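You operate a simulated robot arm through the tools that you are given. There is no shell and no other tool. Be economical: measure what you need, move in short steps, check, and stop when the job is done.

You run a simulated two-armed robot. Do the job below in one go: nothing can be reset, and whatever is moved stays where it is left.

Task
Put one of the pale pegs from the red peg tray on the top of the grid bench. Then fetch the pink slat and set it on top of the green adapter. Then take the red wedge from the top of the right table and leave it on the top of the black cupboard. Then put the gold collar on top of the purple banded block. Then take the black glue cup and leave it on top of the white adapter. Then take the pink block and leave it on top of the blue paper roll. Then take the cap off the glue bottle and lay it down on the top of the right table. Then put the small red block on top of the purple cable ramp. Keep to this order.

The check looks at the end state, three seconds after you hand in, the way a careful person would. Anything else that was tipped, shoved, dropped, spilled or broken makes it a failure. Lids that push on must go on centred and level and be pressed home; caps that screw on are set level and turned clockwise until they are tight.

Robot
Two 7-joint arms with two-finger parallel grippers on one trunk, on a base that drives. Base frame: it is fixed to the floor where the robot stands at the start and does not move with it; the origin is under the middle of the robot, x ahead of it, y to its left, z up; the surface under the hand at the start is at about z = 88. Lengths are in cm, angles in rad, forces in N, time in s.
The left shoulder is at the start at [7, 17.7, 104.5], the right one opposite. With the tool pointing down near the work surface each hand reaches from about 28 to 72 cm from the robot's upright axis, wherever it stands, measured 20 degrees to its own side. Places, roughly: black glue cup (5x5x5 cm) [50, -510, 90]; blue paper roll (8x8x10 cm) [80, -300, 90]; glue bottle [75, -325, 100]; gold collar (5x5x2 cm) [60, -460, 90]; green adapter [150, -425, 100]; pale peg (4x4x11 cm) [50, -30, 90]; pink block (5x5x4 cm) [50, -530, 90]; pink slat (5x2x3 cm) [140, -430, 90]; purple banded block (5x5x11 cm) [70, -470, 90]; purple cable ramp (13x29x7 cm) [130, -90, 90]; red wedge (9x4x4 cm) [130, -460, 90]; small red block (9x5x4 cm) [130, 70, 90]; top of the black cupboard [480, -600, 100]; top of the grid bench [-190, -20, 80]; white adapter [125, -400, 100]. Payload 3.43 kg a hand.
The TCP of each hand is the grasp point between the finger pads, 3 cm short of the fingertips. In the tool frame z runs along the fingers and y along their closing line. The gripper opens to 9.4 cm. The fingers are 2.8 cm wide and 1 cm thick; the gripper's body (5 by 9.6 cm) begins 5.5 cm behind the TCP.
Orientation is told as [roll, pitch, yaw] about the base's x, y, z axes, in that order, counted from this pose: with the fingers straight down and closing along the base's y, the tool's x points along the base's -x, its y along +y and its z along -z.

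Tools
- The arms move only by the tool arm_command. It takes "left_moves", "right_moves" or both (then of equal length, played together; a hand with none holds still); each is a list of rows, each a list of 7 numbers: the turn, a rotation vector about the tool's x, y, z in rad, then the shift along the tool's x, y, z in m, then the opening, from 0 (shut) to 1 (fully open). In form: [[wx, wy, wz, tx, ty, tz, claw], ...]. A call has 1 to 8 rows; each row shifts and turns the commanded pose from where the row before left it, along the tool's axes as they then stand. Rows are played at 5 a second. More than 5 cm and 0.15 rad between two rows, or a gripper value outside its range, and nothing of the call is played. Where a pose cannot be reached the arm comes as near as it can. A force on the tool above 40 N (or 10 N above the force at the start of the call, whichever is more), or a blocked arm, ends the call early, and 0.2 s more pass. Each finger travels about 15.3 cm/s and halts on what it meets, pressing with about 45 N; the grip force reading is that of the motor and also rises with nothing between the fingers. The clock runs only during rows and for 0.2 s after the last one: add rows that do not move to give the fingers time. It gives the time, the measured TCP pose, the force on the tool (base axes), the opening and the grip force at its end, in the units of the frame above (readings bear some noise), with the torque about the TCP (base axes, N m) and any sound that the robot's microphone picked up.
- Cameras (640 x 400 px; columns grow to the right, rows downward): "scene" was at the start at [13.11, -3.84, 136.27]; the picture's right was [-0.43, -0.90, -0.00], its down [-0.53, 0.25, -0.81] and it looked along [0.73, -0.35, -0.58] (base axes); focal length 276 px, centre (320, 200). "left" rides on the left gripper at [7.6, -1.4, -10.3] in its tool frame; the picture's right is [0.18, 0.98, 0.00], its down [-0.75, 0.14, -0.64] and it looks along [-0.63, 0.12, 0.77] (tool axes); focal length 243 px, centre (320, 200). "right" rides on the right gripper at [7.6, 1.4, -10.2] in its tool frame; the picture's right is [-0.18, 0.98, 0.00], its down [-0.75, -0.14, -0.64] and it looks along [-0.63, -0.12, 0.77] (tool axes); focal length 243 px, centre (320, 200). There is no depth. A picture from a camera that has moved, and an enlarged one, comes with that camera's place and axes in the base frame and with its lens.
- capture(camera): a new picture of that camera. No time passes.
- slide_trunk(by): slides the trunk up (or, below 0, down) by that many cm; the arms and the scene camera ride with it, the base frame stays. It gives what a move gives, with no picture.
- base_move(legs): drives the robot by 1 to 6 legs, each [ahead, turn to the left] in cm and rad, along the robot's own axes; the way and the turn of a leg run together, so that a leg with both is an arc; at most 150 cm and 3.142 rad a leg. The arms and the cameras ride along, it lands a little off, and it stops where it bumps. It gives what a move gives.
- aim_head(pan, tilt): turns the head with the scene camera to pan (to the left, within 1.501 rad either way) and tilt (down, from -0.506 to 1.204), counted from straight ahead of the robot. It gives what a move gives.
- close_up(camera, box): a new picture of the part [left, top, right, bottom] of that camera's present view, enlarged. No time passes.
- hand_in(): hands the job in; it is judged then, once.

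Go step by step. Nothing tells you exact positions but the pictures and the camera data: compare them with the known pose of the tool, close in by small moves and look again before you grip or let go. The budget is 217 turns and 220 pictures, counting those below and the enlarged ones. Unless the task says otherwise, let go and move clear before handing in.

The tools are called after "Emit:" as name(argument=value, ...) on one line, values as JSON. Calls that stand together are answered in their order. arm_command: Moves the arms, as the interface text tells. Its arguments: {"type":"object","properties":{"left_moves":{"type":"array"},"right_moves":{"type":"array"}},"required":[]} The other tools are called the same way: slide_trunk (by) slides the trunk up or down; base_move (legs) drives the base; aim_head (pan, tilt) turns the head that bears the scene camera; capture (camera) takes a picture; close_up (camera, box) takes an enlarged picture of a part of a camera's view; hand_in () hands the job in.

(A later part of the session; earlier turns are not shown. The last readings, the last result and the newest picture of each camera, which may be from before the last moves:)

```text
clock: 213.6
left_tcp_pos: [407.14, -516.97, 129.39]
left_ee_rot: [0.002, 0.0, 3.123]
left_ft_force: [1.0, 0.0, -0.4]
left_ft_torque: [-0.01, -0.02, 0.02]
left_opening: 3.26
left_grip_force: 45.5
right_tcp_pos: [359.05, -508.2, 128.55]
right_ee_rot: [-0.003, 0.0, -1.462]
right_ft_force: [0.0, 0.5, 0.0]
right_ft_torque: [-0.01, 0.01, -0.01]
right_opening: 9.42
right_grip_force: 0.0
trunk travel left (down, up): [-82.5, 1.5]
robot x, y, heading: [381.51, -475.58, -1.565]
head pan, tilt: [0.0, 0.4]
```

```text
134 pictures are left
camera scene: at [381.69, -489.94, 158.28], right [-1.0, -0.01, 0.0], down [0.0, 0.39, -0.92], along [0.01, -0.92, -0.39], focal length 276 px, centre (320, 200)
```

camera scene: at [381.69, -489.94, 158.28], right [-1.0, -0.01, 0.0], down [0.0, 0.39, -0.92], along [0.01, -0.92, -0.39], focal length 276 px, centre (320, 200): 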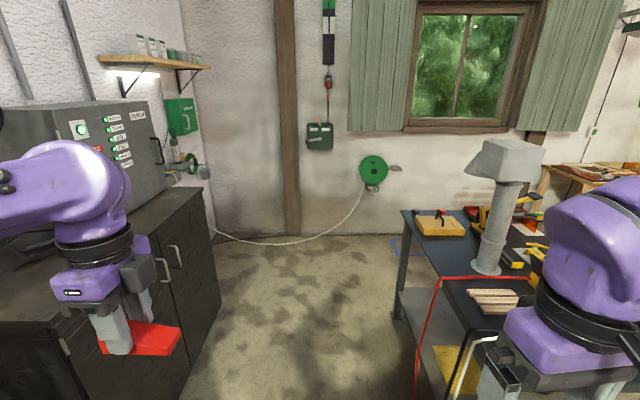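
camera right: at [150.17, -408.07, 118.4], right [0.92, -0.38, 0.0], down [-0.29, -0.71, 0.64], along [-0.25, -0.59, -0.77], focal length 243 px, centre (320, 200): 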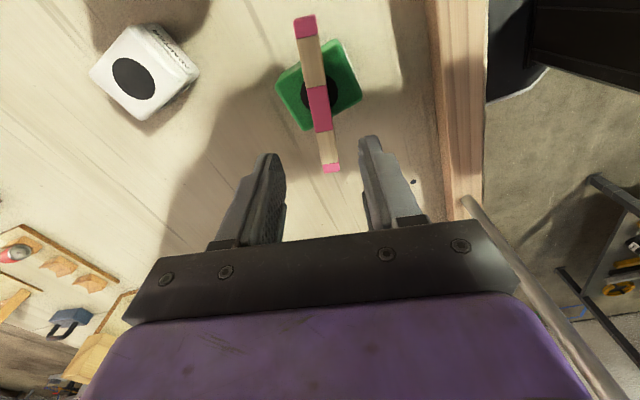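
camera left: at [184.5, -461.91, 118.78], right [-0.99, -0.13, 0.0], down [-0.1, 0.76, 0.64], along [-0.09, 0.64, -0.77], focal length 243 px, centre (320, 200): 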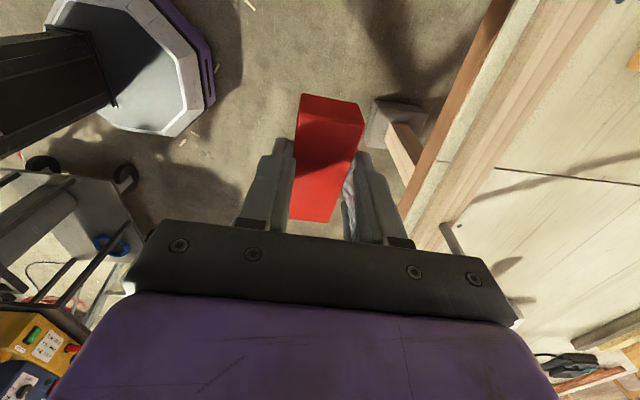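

The lamp on the desk is close to the right arm's lane, so I'll shift 11 cm towards the cupboard before driving on, then turn to face it.

Emit:
base_move(legs=[[0, 0.35], [34, 0], [0, -0.35], [86, 0], [0, 1.57]])

Emit:
aim_head(pan=0, tilt=0.65)

Emit:
capture(camera="scene")

```text
clock: 226.1
left_tcp_pos: [434.69, -568.64, 129.56]
left_ee_rot: [0.002, -0.001, -1.584]
left_ft_force: [0.4, 0.2, -0.7]
left_ft_torque: [0.01, -0.02, -0.03]
left_opening: 3.28
left_grip_force: 44.5
right_tcp_pos: [426.18, -616.72, 128.56]
right_ee_rot: [0.0, -0.001, 0.117]
right_ft_force: [0.4, -0.3, -0.4]
right_ft_torque: [0.01, 0.01, -0.02]
right_opening: 9.41
right_grip_force: 0.0
trunk travel left (down, up): [-82.5, 1.5]
robot x, y, heading: [393.4, -594.57, 0.021]
head pan, tilt: [0.0, 0.4]
```

```text
clock: 226.8
left_tcp_pos: [434.57, -568.66, 129.55]
left_ee_rot: [0.0, 0.0, -1.583]
left_ft_force: [-0.2, -0.4, -1.1]
left_ft_torque: [-0.03, -0.04, -0.01]
left_opening: 3.27
left_grip_force: 45.0
right_tcp_pos: [426.3, -616.55, 128.63]
right_ee_rot: [-0.003, -0.003, 0.116]
right_ft_force: [0.1, 0.2, 0.2]
right_ft_torque: [0.02, -0.01, 0.01]
right_opening: 9.4
right_grip_force: 0.0
trunk travel left (down, up): [-82.5, 1.5]
robot x, y, heading: [393.44, -594.67, 0.017]
head pan, tilt: [0.0, 0.649]
```

```text
133 pictures are left
camera scene: at [407.36, -594.31, 156.04], right [0.02, -1.0, 0.0], down [-0.6, -0.01, -0.8], along [0.8, 0.01, -0.6], focal length 276 px, centre (320, 200)
```

scene: 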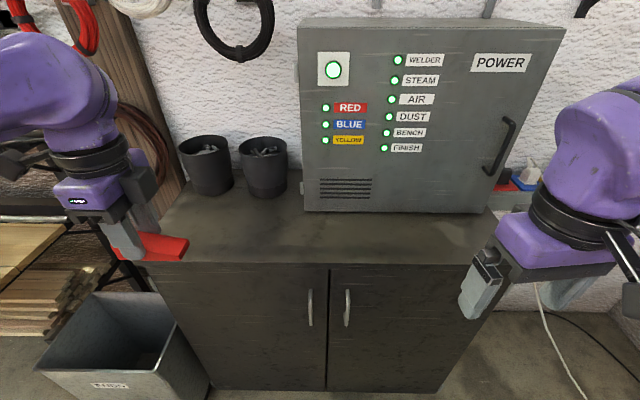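

The cupboard top's front strip (x≈456–476) is free. I'll drive 12 cm closer and bring the wedge above about [463,-574].

Emit:
base_move(legs=[[10, 0]])

Emit:
arm_command(left_moves=[[0, 0, 0, -0.02, 0.04, 0.0, 0.2], [0, 0, 0, -0.02, 0.04, 0.0, 0.2], [0, 0, 0, -0.015, 0.04, 0.01, 0.2], [0, 0, 0, 0, 0.04, 0.03, 0.2], [0, 0, 0, 0, 0.03, 0.04, 0.2], [0, 0, 0, 0, 0, 0.04, 0.2], [0, 0, 0, 0, 0, 0, 0.2]])

Emit:
capture(camera="scene")

Emit:
capture(camera="left")

```text
clock: 228.0
left_tcp_pos: [444.22, -568.51, 129.62]
left_ee_rot: [0.007, 0.001, -1.582]
left_ft_force: [-0.3, -0.7, -1.3]
left_ft_torque: [0.04, -0.02, 0.03]
left_opening: 3.26
left_grip_force: 45.2
right_tcp_pos: [435.99, -616.43, 128.59]
right_ee_rot: [-0.002, -0.008, 0.116]
right_ft_force: [-0.1, 0.5, -0.2]
right_ft_torque: [0.02, 0.01, -0.01]
right_opening: 9.41
right_grip_force: 0.0
trunk travel left (down, up): [-82.5, 1.5]
robot x, y, heading: [403.55, -594.61, 0.014]
head pan, tilt: [0.0, 0.649]
```

```text
clock: 229.6
left_tcp_pos: [463.54, -574.06, 117.54]
left_ee_rot: [0.003, 0.001, -1.585]
left_ft_force: [-0.2, -0.2, -1.1]
left_ft_torque: [-0.02, 0.01, 0.04]
left_opening: 3.26
left_grip_force: 45.6
right_tcp_pos: [436.22, -616.47, 128.62]
right_ee_rot: [0.0, -0.004, 0.119]
right_ft_force: [0.1, 0.4, -0.8]
right_ft_torque: [-0.02, -0.01, 0.03]
right_opening: 9.41
right_grip_force: 0.0
trunk travel left (down, up): [-82.5, 1.5]
robot x, y, heading: [403.49, -594.36, 0.014]
head pan, tilt: [0.0, 0.649]
```

```text
132 pictures are left
camera scene: at [417.32, -594.19, 156.04], right [0.02, -1.0, 0.0], down [-0.6, -0.01, -0.8], along [0.8, 0.01, -0.6], focal length 276 px, centre (320, 200)
```

scene: 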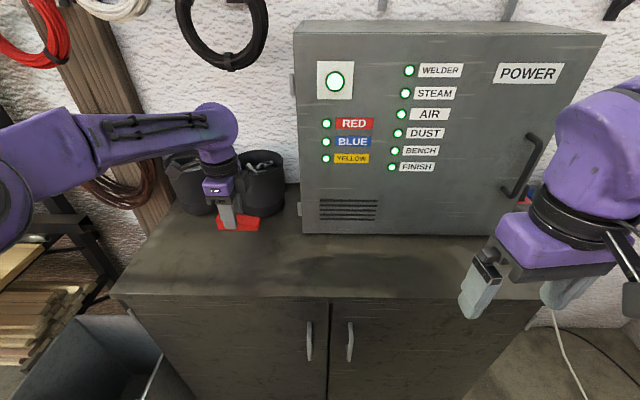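

```text
131 pictures are left
camera left: at [462.18, -566.62, 127.75], right [0.99, 0.17, 0.0], down [0.13, -0.76, 0.64], along [0.11, -0.63, -0.77], focal length 243 px, centre (320, 200)
```

left: 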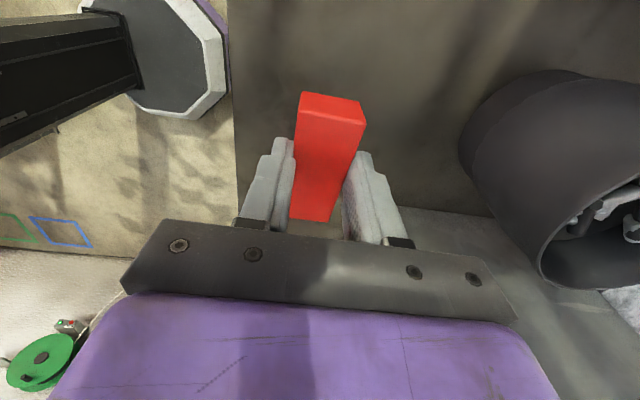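

Wedge is well placed between the front edge and the cups. Lowering.

Emit:
arm_command(left_moves=[[0, 0, 0, 0, 0, 0.04, 0.2], [0, 0, 0, 0, 0, 0.04, 0.2], [0, 0, 0, 0, 0, 0.03, 0.2], [0, 0, 0, 0, 0, 0.01, 0.2], [0, 0, 0, 0, 0, 0.004, 0.2], [0, 0, 0, 0, 0, 0, 0.2]])

Emit:
close_up(camera="scene", box=[140, 130, 340, 255])

```text
clock: 231.0
left_tcp_pos: [463.68, -574.13, 105.04]
left_ee_rot: [0.003, -0.001, -1.583]
left_ft_force: [-0.4, -0.3, -0.8]
left_ft_torque: [0.02, 0.04, 0.02]
left_opening: 3.26
left_grip_force: 45.3
right_tcp_pos: [436.28, -616.37, 128.52]
right_ee_rot: [0.001, -0.004, 0.116]
right_ft_force: [-0.2, 0.0, 0.5]
right_ft_torque: [-0.04, 0.01, 0.0]
right_opening: 9.39
right_grip_force: 0.0
trunk travel left (down, up): [-82.5, 1.5]
robot x, y, heading: [403.64, -594.59, 0.012]
head pan, tilt: [0.0, 0.649]
```

```text
3.20 times, centred on (240, 192) of scene
camera zoom: at [417.39, -594.19, 156.03], right [0.02, -1.0, 0.0], down [-0.6, -0.01, -0.8], along [0.8, 0.01, -0.6], focal length 882 px, centre (576, 224)
```

zoom: 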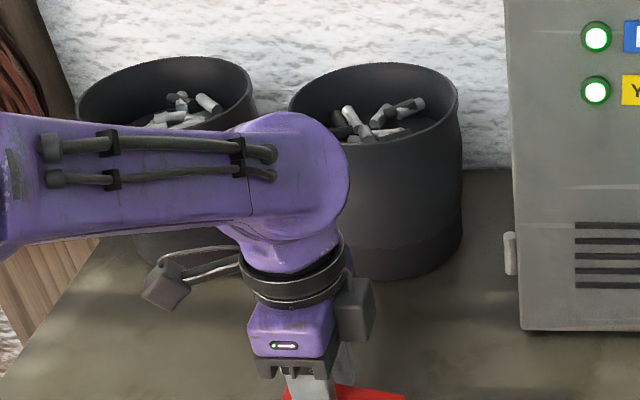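

Emit:
arm_command(left_moves=[[0, 0, 0, 0, 0, 0.005, 0.2], [0, 0, 0, 0, 0, 0.004, 0.2], [0, 0, 0, 0, 0, 0.003, 0.2], [0, 0, 0, 0, 0, 0.003, 0.2], [0, 0, 0, 0, 0, 0, 0.2]])

```text
clock: 232.2
left_tcp_pos: [463.6, -574.12, 104.18]
left_ee_rot: [0.013, 0.0, -1.582]
left_ft_force: [9.9, 6.3, 35.2]
left_ft_torque: [0.34, -0.17, -0.04]
left_opening: 3.29
left_grip_force: 45.0
right_tcp_pos: [435.89, -616.55, 128.77]
right_ee_rot: [-0.001, -0.004, 0.116]
right_ft_force: [-0.3, -0.1, 0.8]
right_ft_torque: [0.0, 0.01, 0.02]
right_opening: 9.38
right_grip_force: 0.0
trunk travel left (down, up): [-82.5, 1.5]
robot x, y, heading: [403.66, -594.15, 0.015]
head pan, tilt: [0.0, 0.649]
```

Contact with the cupboard top is firm (35 N). I ease up slightly, open, and rise.

Emit:
arm_command(left_moves=[[0, 0, 0, 0, 0, -0.007, 0.2], [0, 0, 0, 0, 0, 0, 0.2], [0, 0, 0, 0, 0, 0, 0.45], [0, 0, 0, 0, 0, 0, 0.55], [0, 0, 0, 0, 0, -0.03, 0.55], [0, 0, 0, 0, 0, -0.04, 0.55], [0, 0, 0, 0, 0, -0.04, 0.55], [0, 0, 0, 0, 0, -0.04, 0.55]])

Emit:
capture(camera="left")

Emit:
capture(camera="scene")

```text
clock: 234.0
left_tcp_pos: [463.42, -574.25, 119.44]
left_ee_rot: [0.004, -0.001, -1.586]
left_ft_force: [0.1, 0.3, -0.1]
left_ft_torque: [0.0, -0.01, -0.02]
left_opening: 5.18
left_grip_force: 0.1
right_tcp_pos: [436.22, -616.55, 128.38]
right_ee_rot: [0.001, -0.003, 0.118]
right_ft_force: [-0.1, -1.1, -0.1]
right_ft_torque: [-0.01, -0.02, -0.04]
right_opening: 9.41
right_grip_force: 0.1
trunk travel left (down, up): [-82.5, 1.5]
robot x, y, heading: [403.2, -594.22, 0.01]
head pan, tilt: [0.0, 0.649]
```

```text
129 pictures are left
camera left: at [462.02, -566.66, 129.77], right [0.99, 0.17, 0.0], down [0.13, -0.76, 0.64], along [0.11, -0.63, -0.77], focal length 243 px, centre (320, 200)
```

left: 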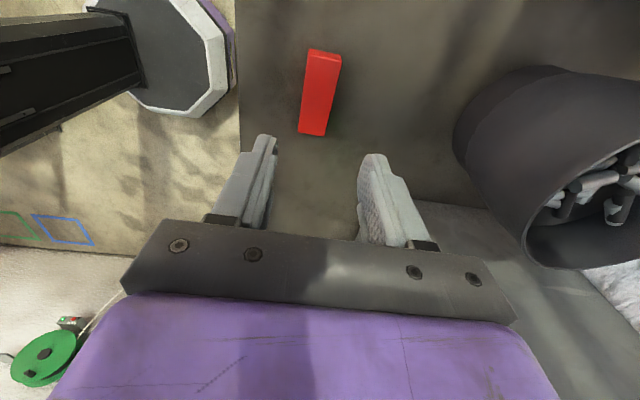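

```text
128 pictures are left
camera scene: at [417.27, -594.22, 156.04], right [0.02, -1.0, 0.0], down [-0.6, -0.01, -0.8], along [0.8, 0.01, -0.6], focal length 276 px, centre (320, 200)
```

scene: 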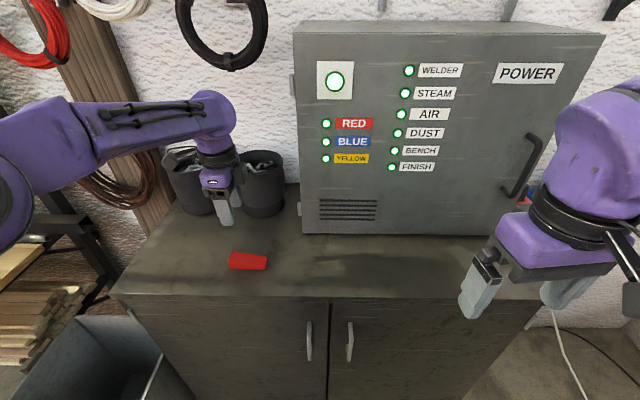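

The wedge lies flat on the cupboard top. Next I retract the left hand and straighten its wrist, then drive back round to the near side of the right table.

Emit:
arm_command(left_moves=[[0, 0, 0, 0, 0, -0.04, 1], [0, 0, 0, 0, -0.045, -0.02, 1], [0, 0, 0, 0, -0.045, 0, 1], [0, 0, 0, 0, -0.045, 0, 1], [0, 0, 0, 0, -0.045, 0, 1], [0, 0, -0.1, 0, -0.03, 0, 1]])

Emit:
arm_command(left_moves=[[0, 0, -0.14, 0, 0, 0, 1], [0, 0, -0.14, 0, 0, 0, 1], [0, 0, -0.14, 0, 0, 0, 1], [0, 0, -0.14, 0, 0, 0, 1], [0, 0, -0.14, 0, 0, 0, 1], [0, 0, -0.14, 0, 0, 0, 1], [0, 0, -0.14, 0, 0, 0, 1], [0, 0, -0.14, 0, 0, 0, 1]])

Emit:
arm_command(left_moves=[[0, 0, -0.14, 0, 0, 0, 1], [0, 0, -0.14, 0, 0, 0, 1], [0, 0, -0.07, 0, 0, 0, 1]])

Emit:
base_move(legs=[[-10, 0], [0, 1.6], [119, 0], [0, 1.2], [136, 0]])

```text
clock: 235.4
left_tcp_pos: [442.59, -573.39, 125.31]
left_ee_rot: [0.004, 0.0, -1.485]
left_ft_force: [-0.2, 0.4, 0.1]
left_ft_torque: [-0.04, 0.01, 0.02]
left_opening: 9.42
left_grip_force: 0.1
right_tcp_pos: [436.25, -616.17, 128.65]
right_ee_rot: [-0.004, -0.002, 0.116]
right_ft_force: [0.7, 0.5, 0.9]
right_ft_torque: [0.01, -0.02, 0.05]
right_opening: 9.4
right_grip_force: 0.1
trunk travel left (down, up): [-82.5, 1.5]
robot x, y, heading: [403.48, -594.31, 0.007]
head pan, tilt: [0.0, 0.649]
```

```text
clock: 237.2
left_tcp_pos: [442.57, -573.78, 125.27]
left_ee_rot: [0.0, -0.001, -0.362]
left_ft_force: [0.5, -0.6, 0.6]
left_ft_torque: [0.02, -0.01, -0.01]
left_opening: 9.41
left_grip_force: 0.1
right_tcp_pos: [436.24, -616.43, 128.58]
right_ee_rot: [-0.003, -0.005, 0.117]
right_ft_force: [-0.6, 0.3, 0.1]
right_ft_torque: [0.0, -0.01, 0.03]
right_opening: 9.41
right_grip_force: 0.2
trunk travel left (down, up): [-82.5, 1.5]
robot x, y, heading: [403.74, -594.11, 0.015]
head pan, tilt: [0.0, 0.649]
```

```text
clock: 238.0
left_tcp_pos: [442.59, -573.91, 125.21]
left_ee_rot: [-0.001, -0.002, -0.013]
left_ft_force: [0.0, 0.4, 0.0]
left_ft_torque: [-0.03, 0.02, 0.01]
left_opening: 9.37
left_grip_force: 0.1
right_tcp_pos: [436.31, -616.59, 128.52]
right_ee_rot: [-0.001, -0.002, 0.117]
right_ft_force: [-0.1, 0.2, 0.1]
right_ft_torque: [-0.02, -0.03, 0.0]
right_opening: 9.39
right_grip_force: 0.1
trunk travel left (down, up): [-82.5, 1.5]
robot x, y, heading: [403.47, -594.13, 0.018]
head pan, tilt: [0.0, 0.649]
```

```text
clock: 258.1
left_tcp_pos: [215.48, -439.0, 125.37]
left_ee_rot: [0.0, -0.003, 2.79]
left_ft_force: [-0.7, 0.6, 0.3]
left_ft_torque: [0.01, 0.02, 0.01]
left_opening: 9.39
left_grip_force: 0.0
right_tcp_pos: [235.73, -401.22, 128.58]
right_ee_rot: [-0.001, -0.005, 2.921]
right_ft_force: [0.3, -0.4, -0.5]
right_ft_torque: [0.01, -0.01, 0.03]
right_opening: 9.42
right_grip_force: 0.0
trunk travel left (down, up): [-82.5, 1.5]
robot x, y, heading: [259.29, -432.95, 2.821]
head pan, tilt: [0.0, 0.649]
```

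Emit:
base_move(legs=[[0, 1.46], [112, 0], [0, 0.43], [97, 0], [0, -1.57], [100, 0]])

Emit:
aim_head(pan=0, tilt=0.4)

Emit:
capture(camera="scene")

```text
clock: 281.9
left_tcp_pos: [68.02, -649.21, 125.26]
left_ee_rot: [0.0, -0.003, 3.099]
left_ft_force: [0.3, 0.0, -0.6]
left_ft_torque: [0.0, 0.0, 0.03]
left_opening: 9.4
left_grip_force: 0.1
right_tcp_pos: [75.63, -606.98, 128.62]
right_ee_rot: [0.0, -0.004, -3.052]
right_ft_force: [0.0, 0.2, -0.2]
right_ft_torque: [0.0, -0.02, -0.03]
right_opening: 9.44
right_grip_force: 0.2
trunk travel left (down, up): [-82.5, 1.5]
robot x, y, heading: [107.73, -629.9, 3.129]
head pan, tilt: [0.0, 0.649]
```

```text
clock: 282.7
left_tcp_pos: [67.97, -649.21, 125.27]
left_ee_rot: [0.001, -0.001, 3.101]
left_ft_force: [-0.5, -0.8, -0.5]
left_ft_torque: [0.0, 0.0, -0.01]
left_opening: 9.43
left_grip_force: 0.0
right_tcp_pos: [75.56, -606.87, 128.53]
right_ee_rot: [0.001, -0.003, -3.053]
right_ft_force: [0.8, 1.3, 1.1]
right_ft_torque: [0.02, 0.01, -0.01]
right_opening: 9.41
right_grip_force: 0.0
trunk travel left (down, up): [-82.5, 1.5]
robot x, y, heading: [107.69, -630.05, 3.127]
head pan, tilt: [0.0, 0.4]
```

```text
127 pictures are left
camera scene: at [93.51, -629.82, 158.27], right [0.01, 1.0, 0.0], down [0.39, 0.0, -0.92], along [-0.92, 0.01, -0.39], focal length 276 px, centre (320, 200)
```

scene: 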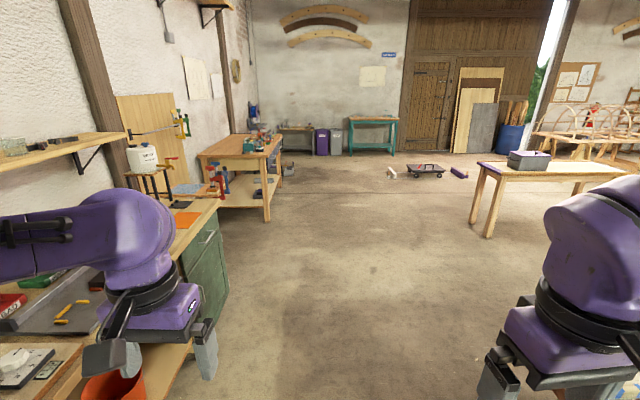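

Emit:
base_move(legs=[[80, 0], [75, 0], [0, -1.56], [110, 0], [52, 0], [0, -1.57]])

Emit:
aim_head(pan=0, tilt=0.55)

Emit:
capture(camera="scene")

```text
clock: 306.1
left_tcp_pos: [-7.42, -446.53, 125.3]
left_ee_rot: [0.001, -0.002, -0.034]
left_ft_force: [-0.4, -0.8, 0.8]
left_ft_torque: [0.02, 0.02, 0.02]
left_opening: 9.4
left_grip_force: 0.0
right_tcp_pos: [-14.59, -489.05, 128.58]
right_ee_rot: [-0.001, -0.003, 0.097]
right_ft_force: [0.4, -0.2, -0.7]
right_ft_torque: [0.03, 0.0, -0.04]
right_opening: 9.4
right_grip_force: 0.0
trunk travel left (down, up): [-82.5, 1.5]
robot x, y, heading: [-47.07, -466.08, -0.005]
head pan, tilt: [0.0, 0.4]
```

```text
clock: 306.8
left_tcp_pos: [-7.48, -446.55, 125.32]
left_ee_rot: [0.001, -0.003, -0.035]
left_ft_force: [-0.1, -0.6, 1.1]
left_ft_torque: [0.02, 0.0, 0.02]
left_opening: 9.39
left_grip_force: 0.0
right_tcp_pos: [-14.6, -488.99, 128.48]
right_ee_rot: [-0.001, -0.001, 0.095]
right_ft_force: [0.2, 0.2, -0.7]
right_ft_torque: [0.01, 0.0, -0.02]
right_opening: 9.39
right_grip_force: 0.1
trunk travel left (down, up): [-82.5, 1.5]
robot x, y, heading: [-46.87, -466.56, -0.005]
head pan, tilt: [0.0, 0.55]
```

```text
126 pictures are left
camera scene: at [-32.74, -466.36, 156.92], right [-0.01, -1.0, 0.0], down [-0.52, 0.0, -0.85], along [0.85, 0.0, -0.52], focal length 276 px, centre (320, 200)
```

scene: 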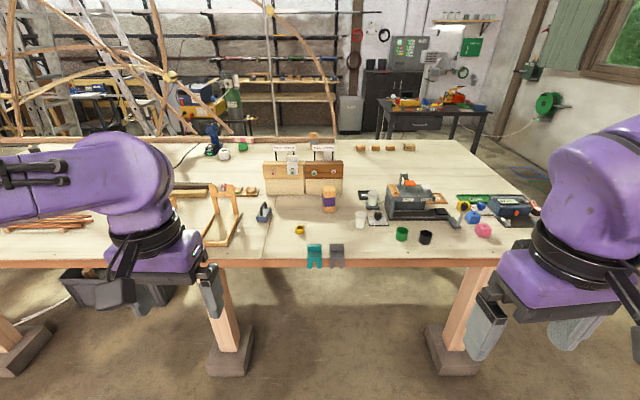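

From here the gold collar is at ≈[55,-458] and the banded block at ≈[70,-470]. I'll lower the trunk and drive up to the table.

Emit:
slide_trunk(by=-12)

Emit:
base_move(legs=[[47, 0]])

Emit:
aim_head(pan=0, tilt=0.75)

Emit:
capture(camera="scene")

Emit:
capture(camera="right")

```text
clock: 308.3
left_tcp_pos: [-7.49, -446.56, 113.25]
left_ee_rot: [-0.002, -0.005, -0.034]
left_ft_force: [0.6, -0.4, 0.3]
left_ft_torque: [-0.01, 0.03, 0.02]
left_opening: 9.38
left_grip_force: 0.1
right_tcp_pos: [-14.62, -488.93, 116.53]
right_ee_rot: [0.001, -0.002, 0.094]
right_ft_force: [1.0, 0.4, -0.4]
right_ft_torque: [-0.02, -0.01, 0.01]
right_opening: 9.4
right_grip_force: 0.0
trunk travel left (down, up): [-70.5, 13.5]
robot x, y, heading: [-46.88, -465.99, -0.004]
head pan, tilt: [0.0, 0.55]
```

```text
clock: 311.1
left_tcp_pos: [39.78, -446.62, 113.23]
left_ee_rot: [-0.001, -0.002, -0.033]
left_ft_force: [-0.1, -0.7, 0.5]
left_ft_torque: [-0.03, 0.02, 0.02]
left_opening: 9.41
left_grip_force: 0.1
right_tcp_pos: [32.7, -489.07, 116.49]
right_ee_rot: [-0.002, -0.005, 0.098]
right_ft_force: [0.6, 0.3, 0.4]
right_ft_torque: [0.02, 0.02, -0.01]
right_opening: 9.4
right_grip_force: 0.1
trunk travel left (down, up): [-70.5, 13.5]
robot x, y, heading: [0.47, -466.45, -0.005]
head pan, tilt: [0.0, 0.55]
```

```text
clock: 311.9
left_tcp_pos: [39.85, -446.72, 113.28]
left_ee_rot: [0.0, -0.001, -0.032]
left_ft_force: [-0.1, -0.6, -0.2]
left_ft_torque: [-0.02, 0.0, -0.04]
left_opening: 9.4
left_grip_force: 0.0
right_tcp_pos: [32.72, -489.2, 116.55]
right_ee_rot: [-0.001, -0.002, 0.096]
right_ft_force: [0.3, 0.1, 0.2]
right_ft_torque: [-0.01, -0.01, 0.0]
right_opening: 9.38
right_grip_force: 0.0
trunk travel left (down, up): [-70.5, 13.5]
robot x, y, heading: [0.46, -466.68, -0.001]
head pan, tilt: [0.0, 0.75]
```

```text
125 pictures are left
camera scene: at [13.89, -466.52, 143.17], right [0.0, -1.0, 0.0], down [-0.68, 0.0, -0.73], along [0.73, 0.0, -0.68], focal length 276 px, centre (320, 200)
```

scene: 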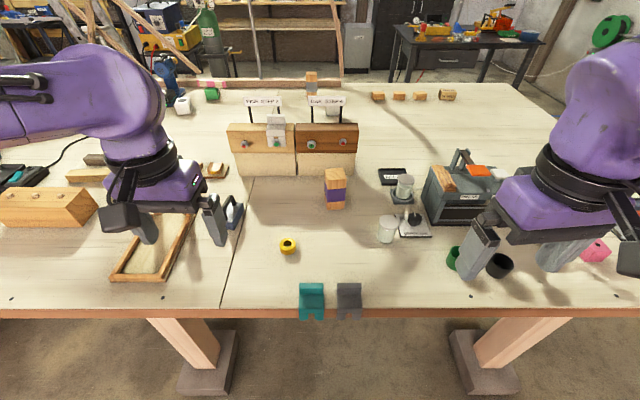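

```text
124 pictures are left
camera right: at [24.89, -488.51, 126.79], right [0.09, 1.0, 0.0], down [0.76, -0.07, 0.64], along [0.64, -0.06, -0.77], focal length 243 px, centre (320, 200)
```

right: 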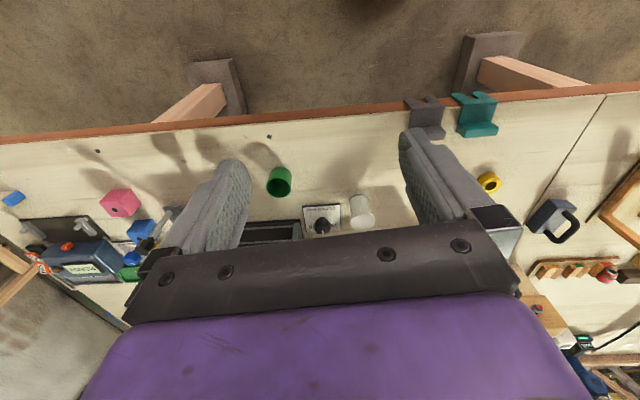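

The collar is at [54.9,-458.9] and the block's centre near [72,-471]. I'll edge 8 cm closer so the right arm can reach both.

Emit:
base_move(legs=[[8, 0]])

Emit:
arm_command(right_moves=[[0, 0, 0.05, -0.02, 0.045, 0, 0.75], [0, 0, 0.05, -0.02, 0.045, 0, 0.75], [0, 0, 0, -0.02, 0.045, 0, 0.75], [0, 0, 0, -0.02, 0.045, 0, 0.75], [0, 0, 0, -0.02, 0.045, 0, 0.75], [0, 0, 0, -0.02, 0.04, 0, 0.75], [0, 0, 0, 0, 0, 0, 0.75]])

Emit:
capture(camera="scene")

Emit:
capture(camera="right")

```text
clock: 312.9
left_tcp_pos: [47.9, -446.66, 113.4]
left_ee_rot: [0.0, -0.004, -0.032]
left_ft_force: [-0.8, 0.3, 0.0]
left_ft_torque: [0.0, 0.01, -0.04]
left_opening: 9.39
left_grip_force: 0.0
right_tcp_pos: [40.7, -489.1, 116.57]
right_ee_rot: [-0.001, -0.005, 0.097]
right_ft_force: [1.1, 0.2, -0.4]
right_ft_torque: [0.01, -0.02, 0.02]
right_opening: 9.42
right_grip_force: 0.1
trunk travel left (down, up): [-70.5, 13.5]
robot x, y, heading: [8.45, -466.24, -0.012]
head pan, tilt: [0.0, 0.75]
```

```text
clock: 314.5
left_tcp_pos: [47.8, -446.95, 113.32]
left_ee_rot: [0.001, -0.004, -0.035]
left_ft_force: [0.2, -0.3, 0.2]
left_ft_torque: [0.01, 0.0, 0.0]
left_opening: 9.39
left_grip_force: 0.0
right_tcp_pos: [58.31, -469.06, 119.06]
right_ee_rot: [0.0, -0.003, -0.002]
right_ft_force: [-0.6, 0.3, -0.5]
right_ft_torque: [-0.01, 0.01, 0.0]
right_opening: 7.03
right_grip_force: 0.1
right hand out of reach, approached as far as the arm can: row 1, 2, 3, 4
trunk travel left (down, up): [-70.5, 13.5]
robot x, y, heading: [8.26, -466.61, -0.004]
head pan, tilt: [0.0, 0.75]
```

```text
123 pictures are left
camera scene: at [21.83, -466.67, 143.18], right [0.0, -1.0, 0.0], down [-0.68, 0.0, -0.73], along [0.73, 0.0, -0.68], focal length 276 px, centre (320, 200)
```

scene: 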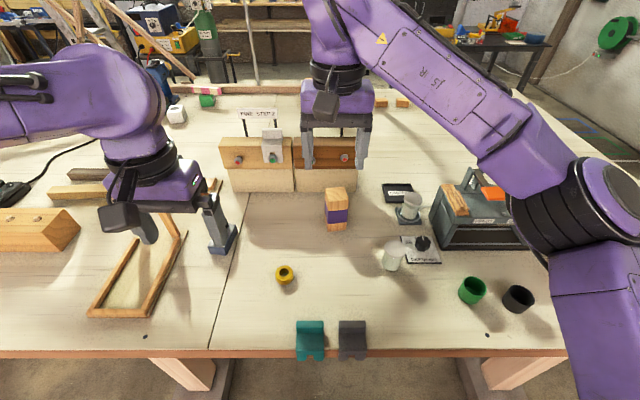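

```text
122 pictures are left
camera right: at [50.6, -467.56, 129.38], right [0.19, 0.98, 0.0], down [0.75, -0.14, 0.64], along [0.63, -0.12, -0.76], focal length 243 px, centre (320, 200)
```

right: 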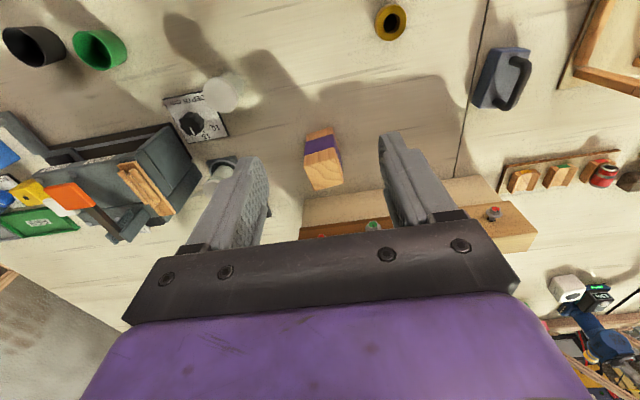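

The collar is at [54.8,-459], the block top at [70.2,-470.6,99]. I move the left hand out of the way, then bring the right hand over the collar.

Emit:
arm_command(left_moves=[[0, 0, 0, 0.02, 0.03, -0.02, 1], [0, 0, 0, 0.02, 0.04, -0.02, 1], [0, 0, 0, 0.02, 0.04, 0, 1], [0, 0, 0, 0.0, 0.03, 0, 1], [0, 0, 0, 0, 0, 0, 1], [0, 0, 0, 0, 0, 0, 1]], right_moves=[[0, 0, 0, 0, 0, 0, 0.75], [0, 0, 0, 0, 0, 0, 0.75], [0, 0, 0, 0.017, 0.035, 0.03, 0.75], [0, 0, 0, 0.017, 0.035, 0.03, 0.75], [0, 0, 0, 0, 0.031, 0.03, 0.75], [0, 0, 0, 0, 0, 0.04, 0.75]])

Emit:
arm_command(right_moves=[[0, 0, 0, 0, 0, 0.02, 0.75], [0, 0, 0, 0, 0, 0, 0.75]])

Emit:
capture(camera="right")

Emit:
capture(camera="scene")

```text
clock: 315.9
left_tcp_pos: [42.38, -432.56, 117.27]
left_ee_rot: [0.002, -0.002, -0.034]
left_ft_force: [0.7, -0.4, -0.2]
left_ft_torque: [0.04, 0.04, 0.03]
left_opening: 9.38
left_grip_force: 0.1
right_tcp_pos: [58.45, -458.51, 106.75]
right_ee_rot: [-0.001, -0.002, -0.001]
right_ft_force: [0.1, 0.8, -0.3]
right_ft_torque: [0.0, 0.0, 0.01]
right_opening: 7.04
right_grip_force: 0.1
right hand out of reach, approached as far as the arm can: row 3, 4
trunk travel left (down, up): [-70.5, 13.5]
robot x, y, heading: [8.61, -466.46, -0.002]
head pan, tilt: [0.0, 0.75]
```

```text
clock: 316.5
left_tcp_pos: [42.29, -432.5, 117.17]
left_ee_rot: [0.0, -0.004, -0.033]
left_ft_force: [-0.3, 0.5, 0.7]
left_ft_torque: [0.01, 0.02, -0.05]
left_opening: 9.4
left_grip_force: 0.1
right_tcp_pos: [58.29, -458.54, 104.8]
right_ee_rot: [-0.002, -0.005, -0.003]
right_ft_force: [-0.1, 0.3, -0.8]
right_ft_torque: [0.0, 0.01, 0.03]
right_opening: 7.03
right_grip_force: 0.0
trunk travel left (down, up): [-70.5, 13.5]
robot x, y, heading: [8.23, -466.55, 0.001]
head pan, tilt: [0.0, 0.75]
```

```text
121 pictures are left
camera right: at [50.6, -457.16, 115.0], right [0.19, 0.98, 0.0], down [0.75, -0.14, 0.64], along [0.63, -0.12, -0.76], focal length 243 px, centre (320, 200)
```

right: 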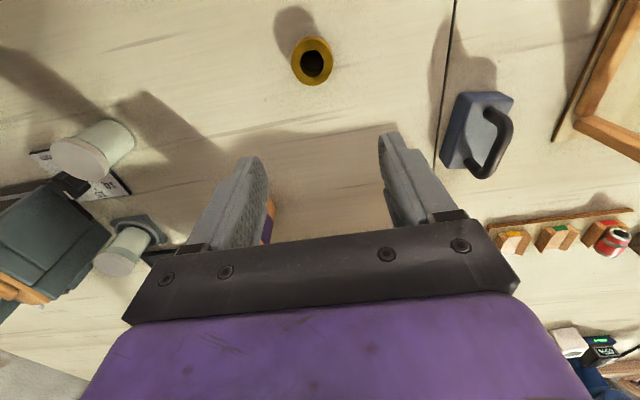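

```text
120 pictures are left
camera scene: at [21.88, -466.5, 143.17], right [0.0, -1.0, 0.0], down [-0.68, 0.0, -0.73], along [0.73, 0.0, -0.68], focal length 276 px, centre (320, 200)
```

scene: 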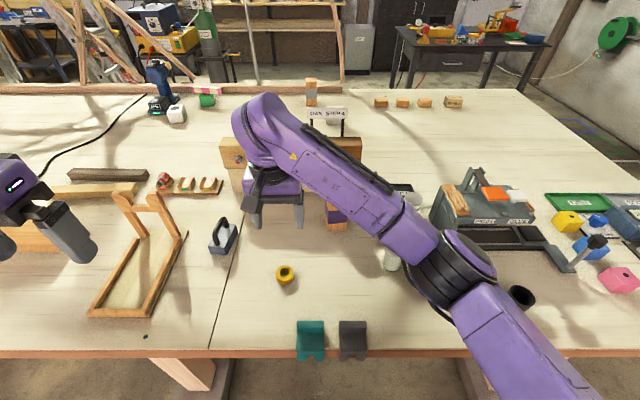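

Emit:
arm_command(right_moves=[[0, 0, 0, 0.034, -0.003, 0, 0.75], [0, 0, 0, 0, 0, 0.04, 0.75], [0, 0, 0, 0, 0, 0.04, 0.75], [0, 0, 0, 0, 0, 0.02, 0.75], [0, 0, 0, 0, 0, 0, 0.75]])

Emit:
capture(camera="right")

Emit:
capture(camera="scene")

```text
clock: 317.7
left_tcp_pos: [42.22, -432.47, 117.17]
left_ee_rot: [0.0, -0.002, -0.032]
left_ft_force: [-0.2, 0.6, 0.4]
left_ft_torque: [0.0, -0.01, 0.0]
left_opening: 9.41
left_grip_force: 0.0
right_tcp_pos: [58.06, -458.28, 94.49]
right_ee_rot: [0.0, -0.003, -0.002]
right_ft_force: [-0.9, -0.7, -0.1]
right_ft_torque: [0.01, -0.02, 0.01]
right_opening: 7.04
right_grip_force: 0.0
right hand out of reach, approached as far as the arm can: row 1
trunk travel left (down, up): [-70.5, 13.5]
robot x, y, heading: [8.44, -466.48, 0.002]
head pan, tilt: [0.0, 0.75]
```

```text
119 pictures are left
camera right: at [50.34, -456.88, 104.76], right [0.19, 0.98, 0.0], down [0.75, -0.14, 0.64], along [0.63, -0.12, -0.76], focal length 243 px, centre (320, 200)
```

right: 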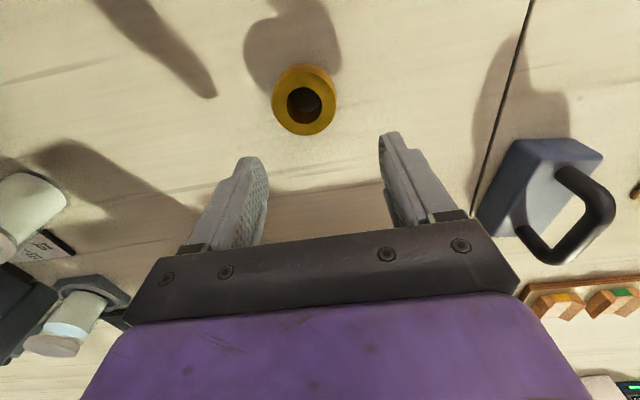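

```text
118 pictures are left
camera scene: at [21.88, -466.5, 143.17], right [0.0, -1.0, 0.0], down [-0.68, 0.0, -0.73], along [0.73, 0.0, -0.68], focal length 276 px, centre (320, 200)
```

scene: 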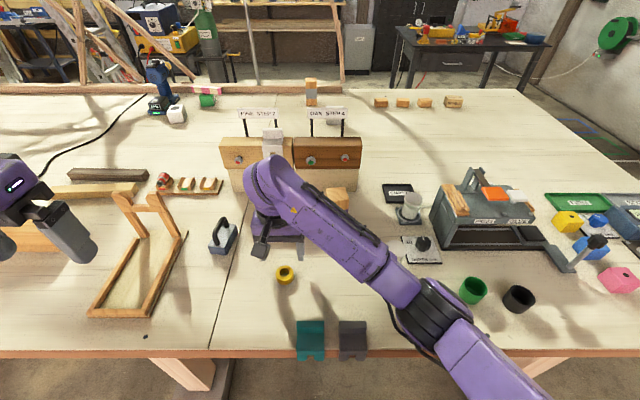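

The arm can't pull closer in this pose, so I'll back the base 3.3 cm to bring the hand over the collar.

Emit:
base_move(legs=[[-3.3, 0]])

Emit:
arm_command(right_moves=[[0, 0, 0, 0, -0.004, 0.0, 0.75], [0, 0, 0, 0, 0, 0, 0.75]])

Emit:
capture(camera="right")

```text
clock: 318.6
left_tcp_pos: [39.34, -432.48, 117.09]
left_ee_rot: [-0.001, -0.001, -0.035]
left_ft_force: [0.6, 0.2, -0.8]
left_ft_torque: [-0.03, 0.02, -0.01]
left_opening: 9.39
left_grip_force: 0.1
right_tcp_pos: [55.08, -458.35, 94.29]
right_ee_rot: [-0.003, -0.001, -0.002]
right_ft_force: [-0.3, -0.2, -0.5]
right_ft_torque: [-0.01, 0.03, 0.01]
right_opening: 7.06
right_grip_force: 0.1
trunk travel left (down, up): [-70.5, 13.5]
robot x, y, heading: [4.99, -466.63, -0.004]
head pan, tilt: [0.0, 0.75]
```

```text
clock: 319.2
left_tcp_pos: [38.99, -432.53, 117.28]
left_ee_rot: [-0.003, -0.004, -0.034]
left_ft_force: [0.2, -0.8, 0.5]
left_ft_torque: [0.01, 0.02, -0.03]
left_opening: 9.38
left_grip_force: 0.1
right_tcp_pos: [54.83, -458.78, 94.5]
right_ee_rot: [0.0, -0.004, -0.001]
right_ft_force: [-0.1, 0.5, -0.1]
right_ft_torque: [0.01, -0.03, 0.01]
right_opening: 7.05
right_grip_force: 0.0
trunk travel left (down, up): [-70.5, 13.5]
robot x, y, heading: [5.31, -466.1, -0.005]
head pan, tilt: [0.0, 0.75]
```

```text
117 pictures are left
camera right: at [47.06, -457.29, 104.77], right [0.19, 0.98, 0.0], down [0.75, -0.14, 0.64], along [0.63, -0.12, -0.76], focal length 243 px, centre (320, 200)
```

right: 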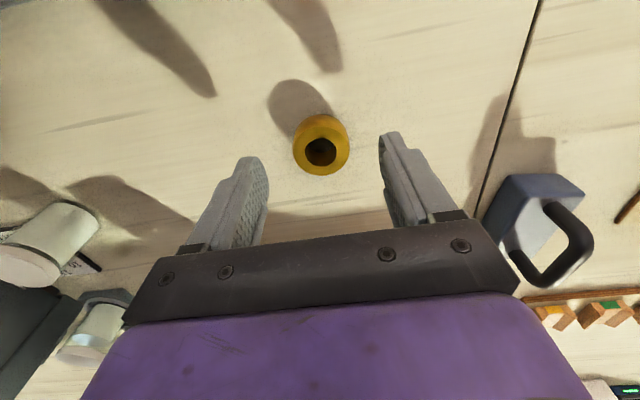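

Aligned. Lower to the table level and close on the collar.

Emit:
arm_command(right_moves=[[0, 0, 0, 0, 0, 0.015, 0.75], [0, 0, 0, 0, 0, 0.009, 0.75], [0, 0, 0, 0, 0, 0.004, 0.75], [0, 0, 0, 0, 0, 0, 0.6], [0, 0, 0, 0, 0, 0, 0.4], [0, 0, 0, 0, 0, 0, 0.35], [0, 0, 0, 0, 0, 0, 0.35]])

Emit:
capture(camera="right")

```text
clock: 320.8
left_tcp_pos: [39.06, -432.59, 117.23]
left_ee_rot: [-0.001, -0.002, -0.032]
left_ft_force: [-0.1, -0.5, -0.7]
left_ft_torque: [-0.01, 0.0, 0.01]
left_opening: 9.38
left_grip_force: 0.0
right_tcp_pos: [54.87, -458.7, 91.63]
right_ee_rot: [-0.002, -0.004, -0.002]
right_ft_force: [0.9, -0.1, 0.5]
right_ft_torque: [-0.03, 0.0, 0.05]
right_opening: 4.07
right_grip_force: 44.8
trunk travel left (down, up): [-70.5, 13.5]
robot x, y, heading: [5.37, -466.23, -0.007]
head pan, tilt: [0.0, 0.75]
```

```text
116 pictures are left
camera right: at [47.09, -457.31, 101.92], right [0.19, 0.98, 0.0], down [0.75, -0.14, 0.64], along [0.63, -0.12, -0.76], focal length 243 px, centre (320, 200)
```

right: 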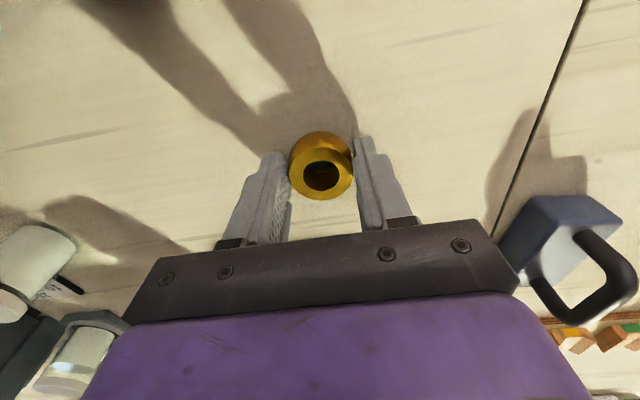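

Collar gripped (4.1 cm). Lifting it and moving above the banded block.

Emit:
arm_command(right_moves=[[0, 0, 0, 0, 0, -0.04, 0.35], [0, 0, 0, 0, 0, -0.045, 0.35], [0, 0, 0, 0, 0, -0.045, 0.35], [0, 0, 0, -0.02, -0.03, -0.02, 0.35], [0, 0, 0, -0.03, -0.03, 0, 0.35], [0, 0, 0, -0.03, -0.03, 0, 0.35], [0, 0, 0, -0.03, -0.029, 0, 0.35], [0, 0, 0, -0.03, 0, 0, 0.35]])

Emit:
capture(camera="right")

Emit:
capture(camera="scene")

```text
clock: 322.6
left_tcp_pos: [39.06, -432.29, 117.02]
left_ee_rot: [-0.003, -0.001, -0.033]
left_ft_force: [-0.1, 0.7, 0.2]
left_ft_torque: [0.01, 0.0, -0.04]
left_opening: 9.4
left_grip_force: 0.1
right_tcp_pos: [68.82, -470.39, 106.62]
right_ee_rot: [-0.002, -0.002, -0.001]
right_ft_force: [0.0, 0.5, -0.4]
right_ft_torque: [0.0, 0.0, 0.01]
right_opening: 4.09
right_grip_force: 44.7
trunk travel left (down, up): [-70.5, 13.5]
robot x, y, heading: [5.3, -466.76, -0.008]
head pan, tilt: [0.0, 0.75]
```

```text
115 pictures are left
camera right: at [61.13, -468.95, 117.01], right [0.18, 0.98, 0.0], down [0.75, -0.14, 0.64], along [0.63, -0.12, -0.76], focal length 243 px, centre (320, 200)
```

right: 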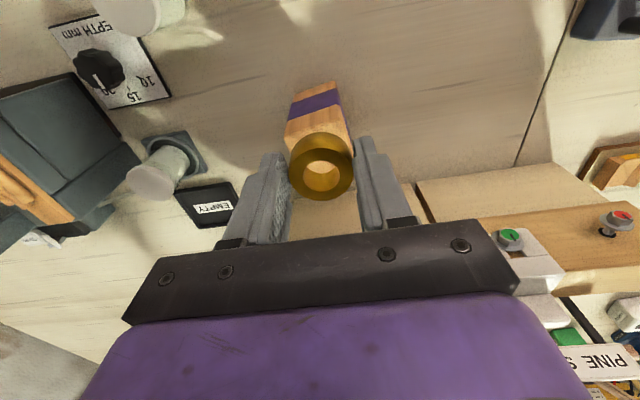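

```text
114 pictures are left
camera scene: at [18.66, -466.2, 143.16], right [0.0, -1.0, 0.0], down [-0.68, 0.0, -0.73], along [0.73, 0.0, -0.68], focal length 276 px, centre (320, 200)
```

scene: 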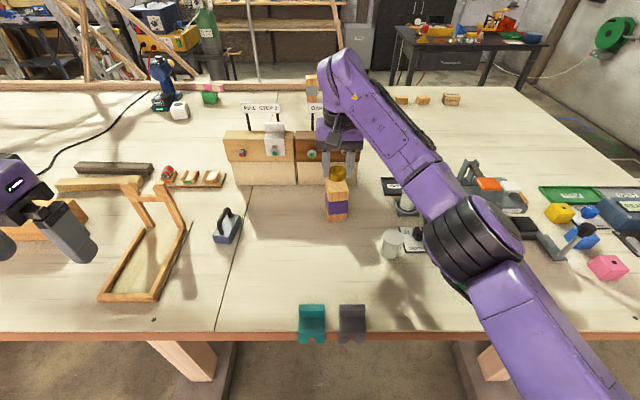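

Emit:
arm_command(right_moves=[[0, 0, 0, -0.02, 0, 0.0, 0.35], [0, 0, 0, 0, -0.001, 0.02, 0.35], [0, 0, 0, 0, 0, 0, 0.35]])

Emit:
capture(camera="right")

Emit:
close_up(camera="scene", box=[270, 120, 400, 240])

```text
clock: 323.4
left_tcp_pos: [38.89, -432.59, 117.22]
left_ee_rot: [0.0, -0.003, -0.033]
left_ft_force: [0.0, 0.7, 0.0]
left_ft_torque: [-0.02, 0.02, -0.01]
left_opening: 9.39
left_grip_force: 0.0
right_tcp_pos: [69.75, -470.8, 104.84]
right_ee_rot: [-0.003, -0.004, -0.002]
right_ft_force: [-0.7, 0.2, -1.7]
right_ft_torque: [-0.02, -0.03, -0.02]
right_opening: 4.06
right_grip_force: 44.9
right hand out of reach, approached as far as the arm can: row 1
trunk travel left (down, up): [-70.5, 13.5]
robot x, y, heading: [4.95, -466.63, 0.001]
head pan, tilt: [0.0, 0.75]
```

```text
113 pictures are left
camera right: at [62.04, -469.35, 115.06], right [0.19, 0.98, 0.0], down [0.75, -0.14, 0.64], along [0.63, -0.12, -0.76], focal length 243 px, centre (320, 200)
```

right: 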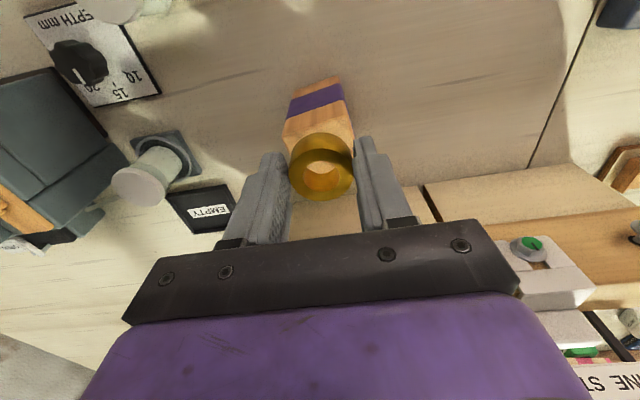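

```text
3.33 times, centred on (335, 180) of scene
camera zoom: at [18.57, -466.49, 143.18], right [0.0, -1.0, 0.0], down [-0.68, 0.0, -0.73], along [0.73, 0.0, -0.68], focal length 919 px, centre (270, 267)
```

zoom: 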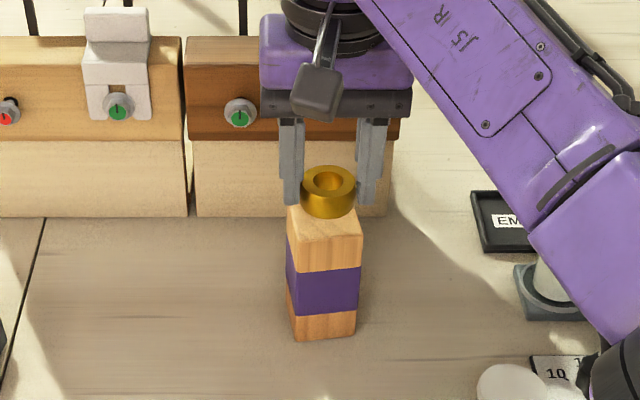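

The collar needs about 1 cm more in x. I'll nudge the base forward and look again.

Emit:
base_move(legs=[[1.2, 0]])

Emit:
capture(camera="right")

Emit:
close_up(camera="scene", box=[270, 120, 400, 240])

```text
clock: 324.1
left_tcp_pos: [40.09, -432.41, 117.25]
left_ee_rot: [0.0, -0.005, -0.033]
left_ft_force: [0.9, 0.5, 0.0]
left_ft_torque: [0.01, -0.05, -0.01]
left_opening: 9.4
left_grip_force: 0.2
right_tcp_pos: [70.77, -470.8, 104.89]
right_ee_rot: [0.0, -0.004, -0.002]
right_ft_force: [0.0, -0.7, -1.1]
right_ft_torque: [-0.02, -0.01, -0.01]
right_opening: 4.07
right_grip_force: 45.3
trunk travel left (down, up): [-70.5, 13.5]
robot x, y, heading: [6.39, -466.22, -0.004]
head pan, tilt: [0.0, 0.75]
```

```text
111 pictures are left
camera right: at [63.03, -469.35, 115.2], right [0.19, 0.98, 0.0], down [0.75, -0.14, 0.65], along [0.64, -0.12, -0.76], focal length 243 px, centre (320, 200)
```

right: 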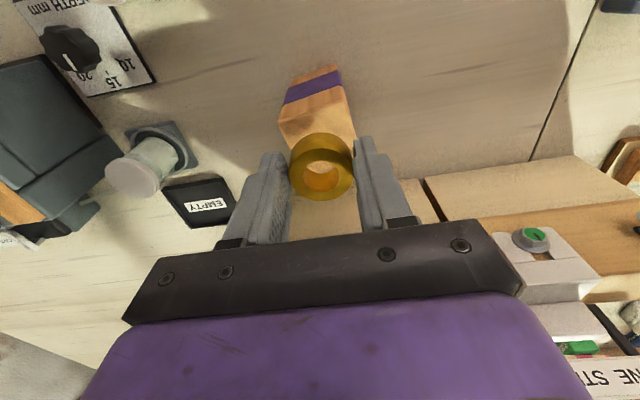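

```text
3.33 times, centred on (335, 180) of scene
camera zoom: at [19.51, -466.5, 143.21], right [0.0, -1.0, 0.0], down [-0.68, 0.0, -0.73], along [0.73, 0.0, -0.68], focal length 919 px, centre (270, 267)
```

zoom: 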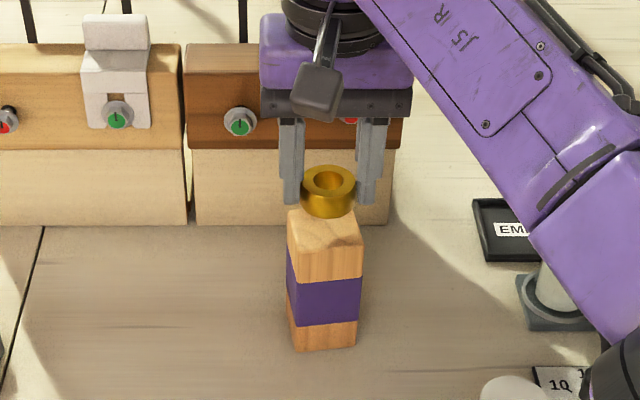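

Collar now centred over the block within a few millimetres. Lowering in small steps.

Emit:
arm_command(right_moves=[[0, 0, 0, 0, 0, 0.01, 0.35], [0, 0, 0, 0, 0, 0.006, 0.35], [0, 0, 0, 0, 0, 0.003, 0.35], [0, 0, 0, 0, 0, 0.002, 0.35], [0, 0, 0, 0, 0, 0, 0.35]])

Emit:
close_up(camera="scene", box=[270, 120, 400, 240])

```text
clock: 325.3
left_tcp_pos: [40.24, -432.42, 117.16]
left_ee_rot: [-0.002, -0.002, -0.033]
left_ft_force: [-0.1, 0.3, 0.3]
left_ft_torque: [-0.01, 0.0, -0.03]
left_opening: 9.41
left_grip_force: 0.1
right_tcp_pos: [71.04, -470.72, 102.66]
right_ee_rot: [-0.003, -0.003, -0.002]
right_ft_force: [0.1, 0.5, -0.5]
right_ft_torque: [0.0, 0.0, -0.01]
right_opening: 4.06
right_grip_force: 44.9
trunk travel left (down, up): [-70.5, 13.5]
robot x, y, heading: [6.6, -466.4, -0.005]
head pan, tilt: [0.0, 0.75]
```

```text
3.33 times, centred on (335, 180) of scene
camera zoom: at [19.84, -466.5, 143.17], right [0.0, -1.0, 0.0], down [-0.68, 0.0, -0.73], along [0.73, 0.0, -0.68], focal length 919 px, centre (270, 267)
```

zoom: 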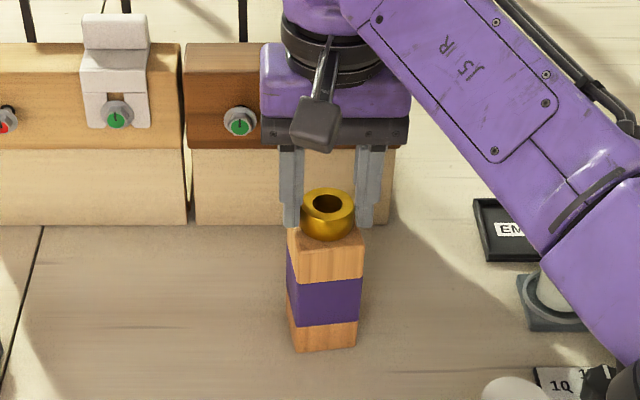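

Emit:
arm_command(right_moves=[[0, 0, 0, 0, 0, 0.002, 0.35], [0, 0, 0, 0, 0, 0.001, 0.35], [0, 0, 0, 0, 0, 0.001, 0.35], [0, 0, 0, 0, 0, 0, 0.35]])

```text
clock: 326.3
left_tcp_pos: [39.93, -432.56, 117.28]
left_ee_rot: [-0.003, -0.003, -0.035]
left_ft_force: [-0.4, -0.2, -0.6]
left_ft_torque: [-0.03, 0.01, -0.02]
left_opening: 9.42
left_grip_force: 0.0
right_tcp_pos: [70.91, -470.66, 102.6]
right_ee_rot: [-0.002, -0.008, -0.001]
right_ft_force: [9.3, 0.3, 28.0]
right_ft_torque: [0.25, -0.71, -0.16]
right_opening: 4.05
right_grip_force: 45.5
trunk travel left (down, up): [-70.5, 13.5]
robot x, y, heading: [6.48, -466.47, -0.006]
head pan, tilt: [0.0, 0.75]
```

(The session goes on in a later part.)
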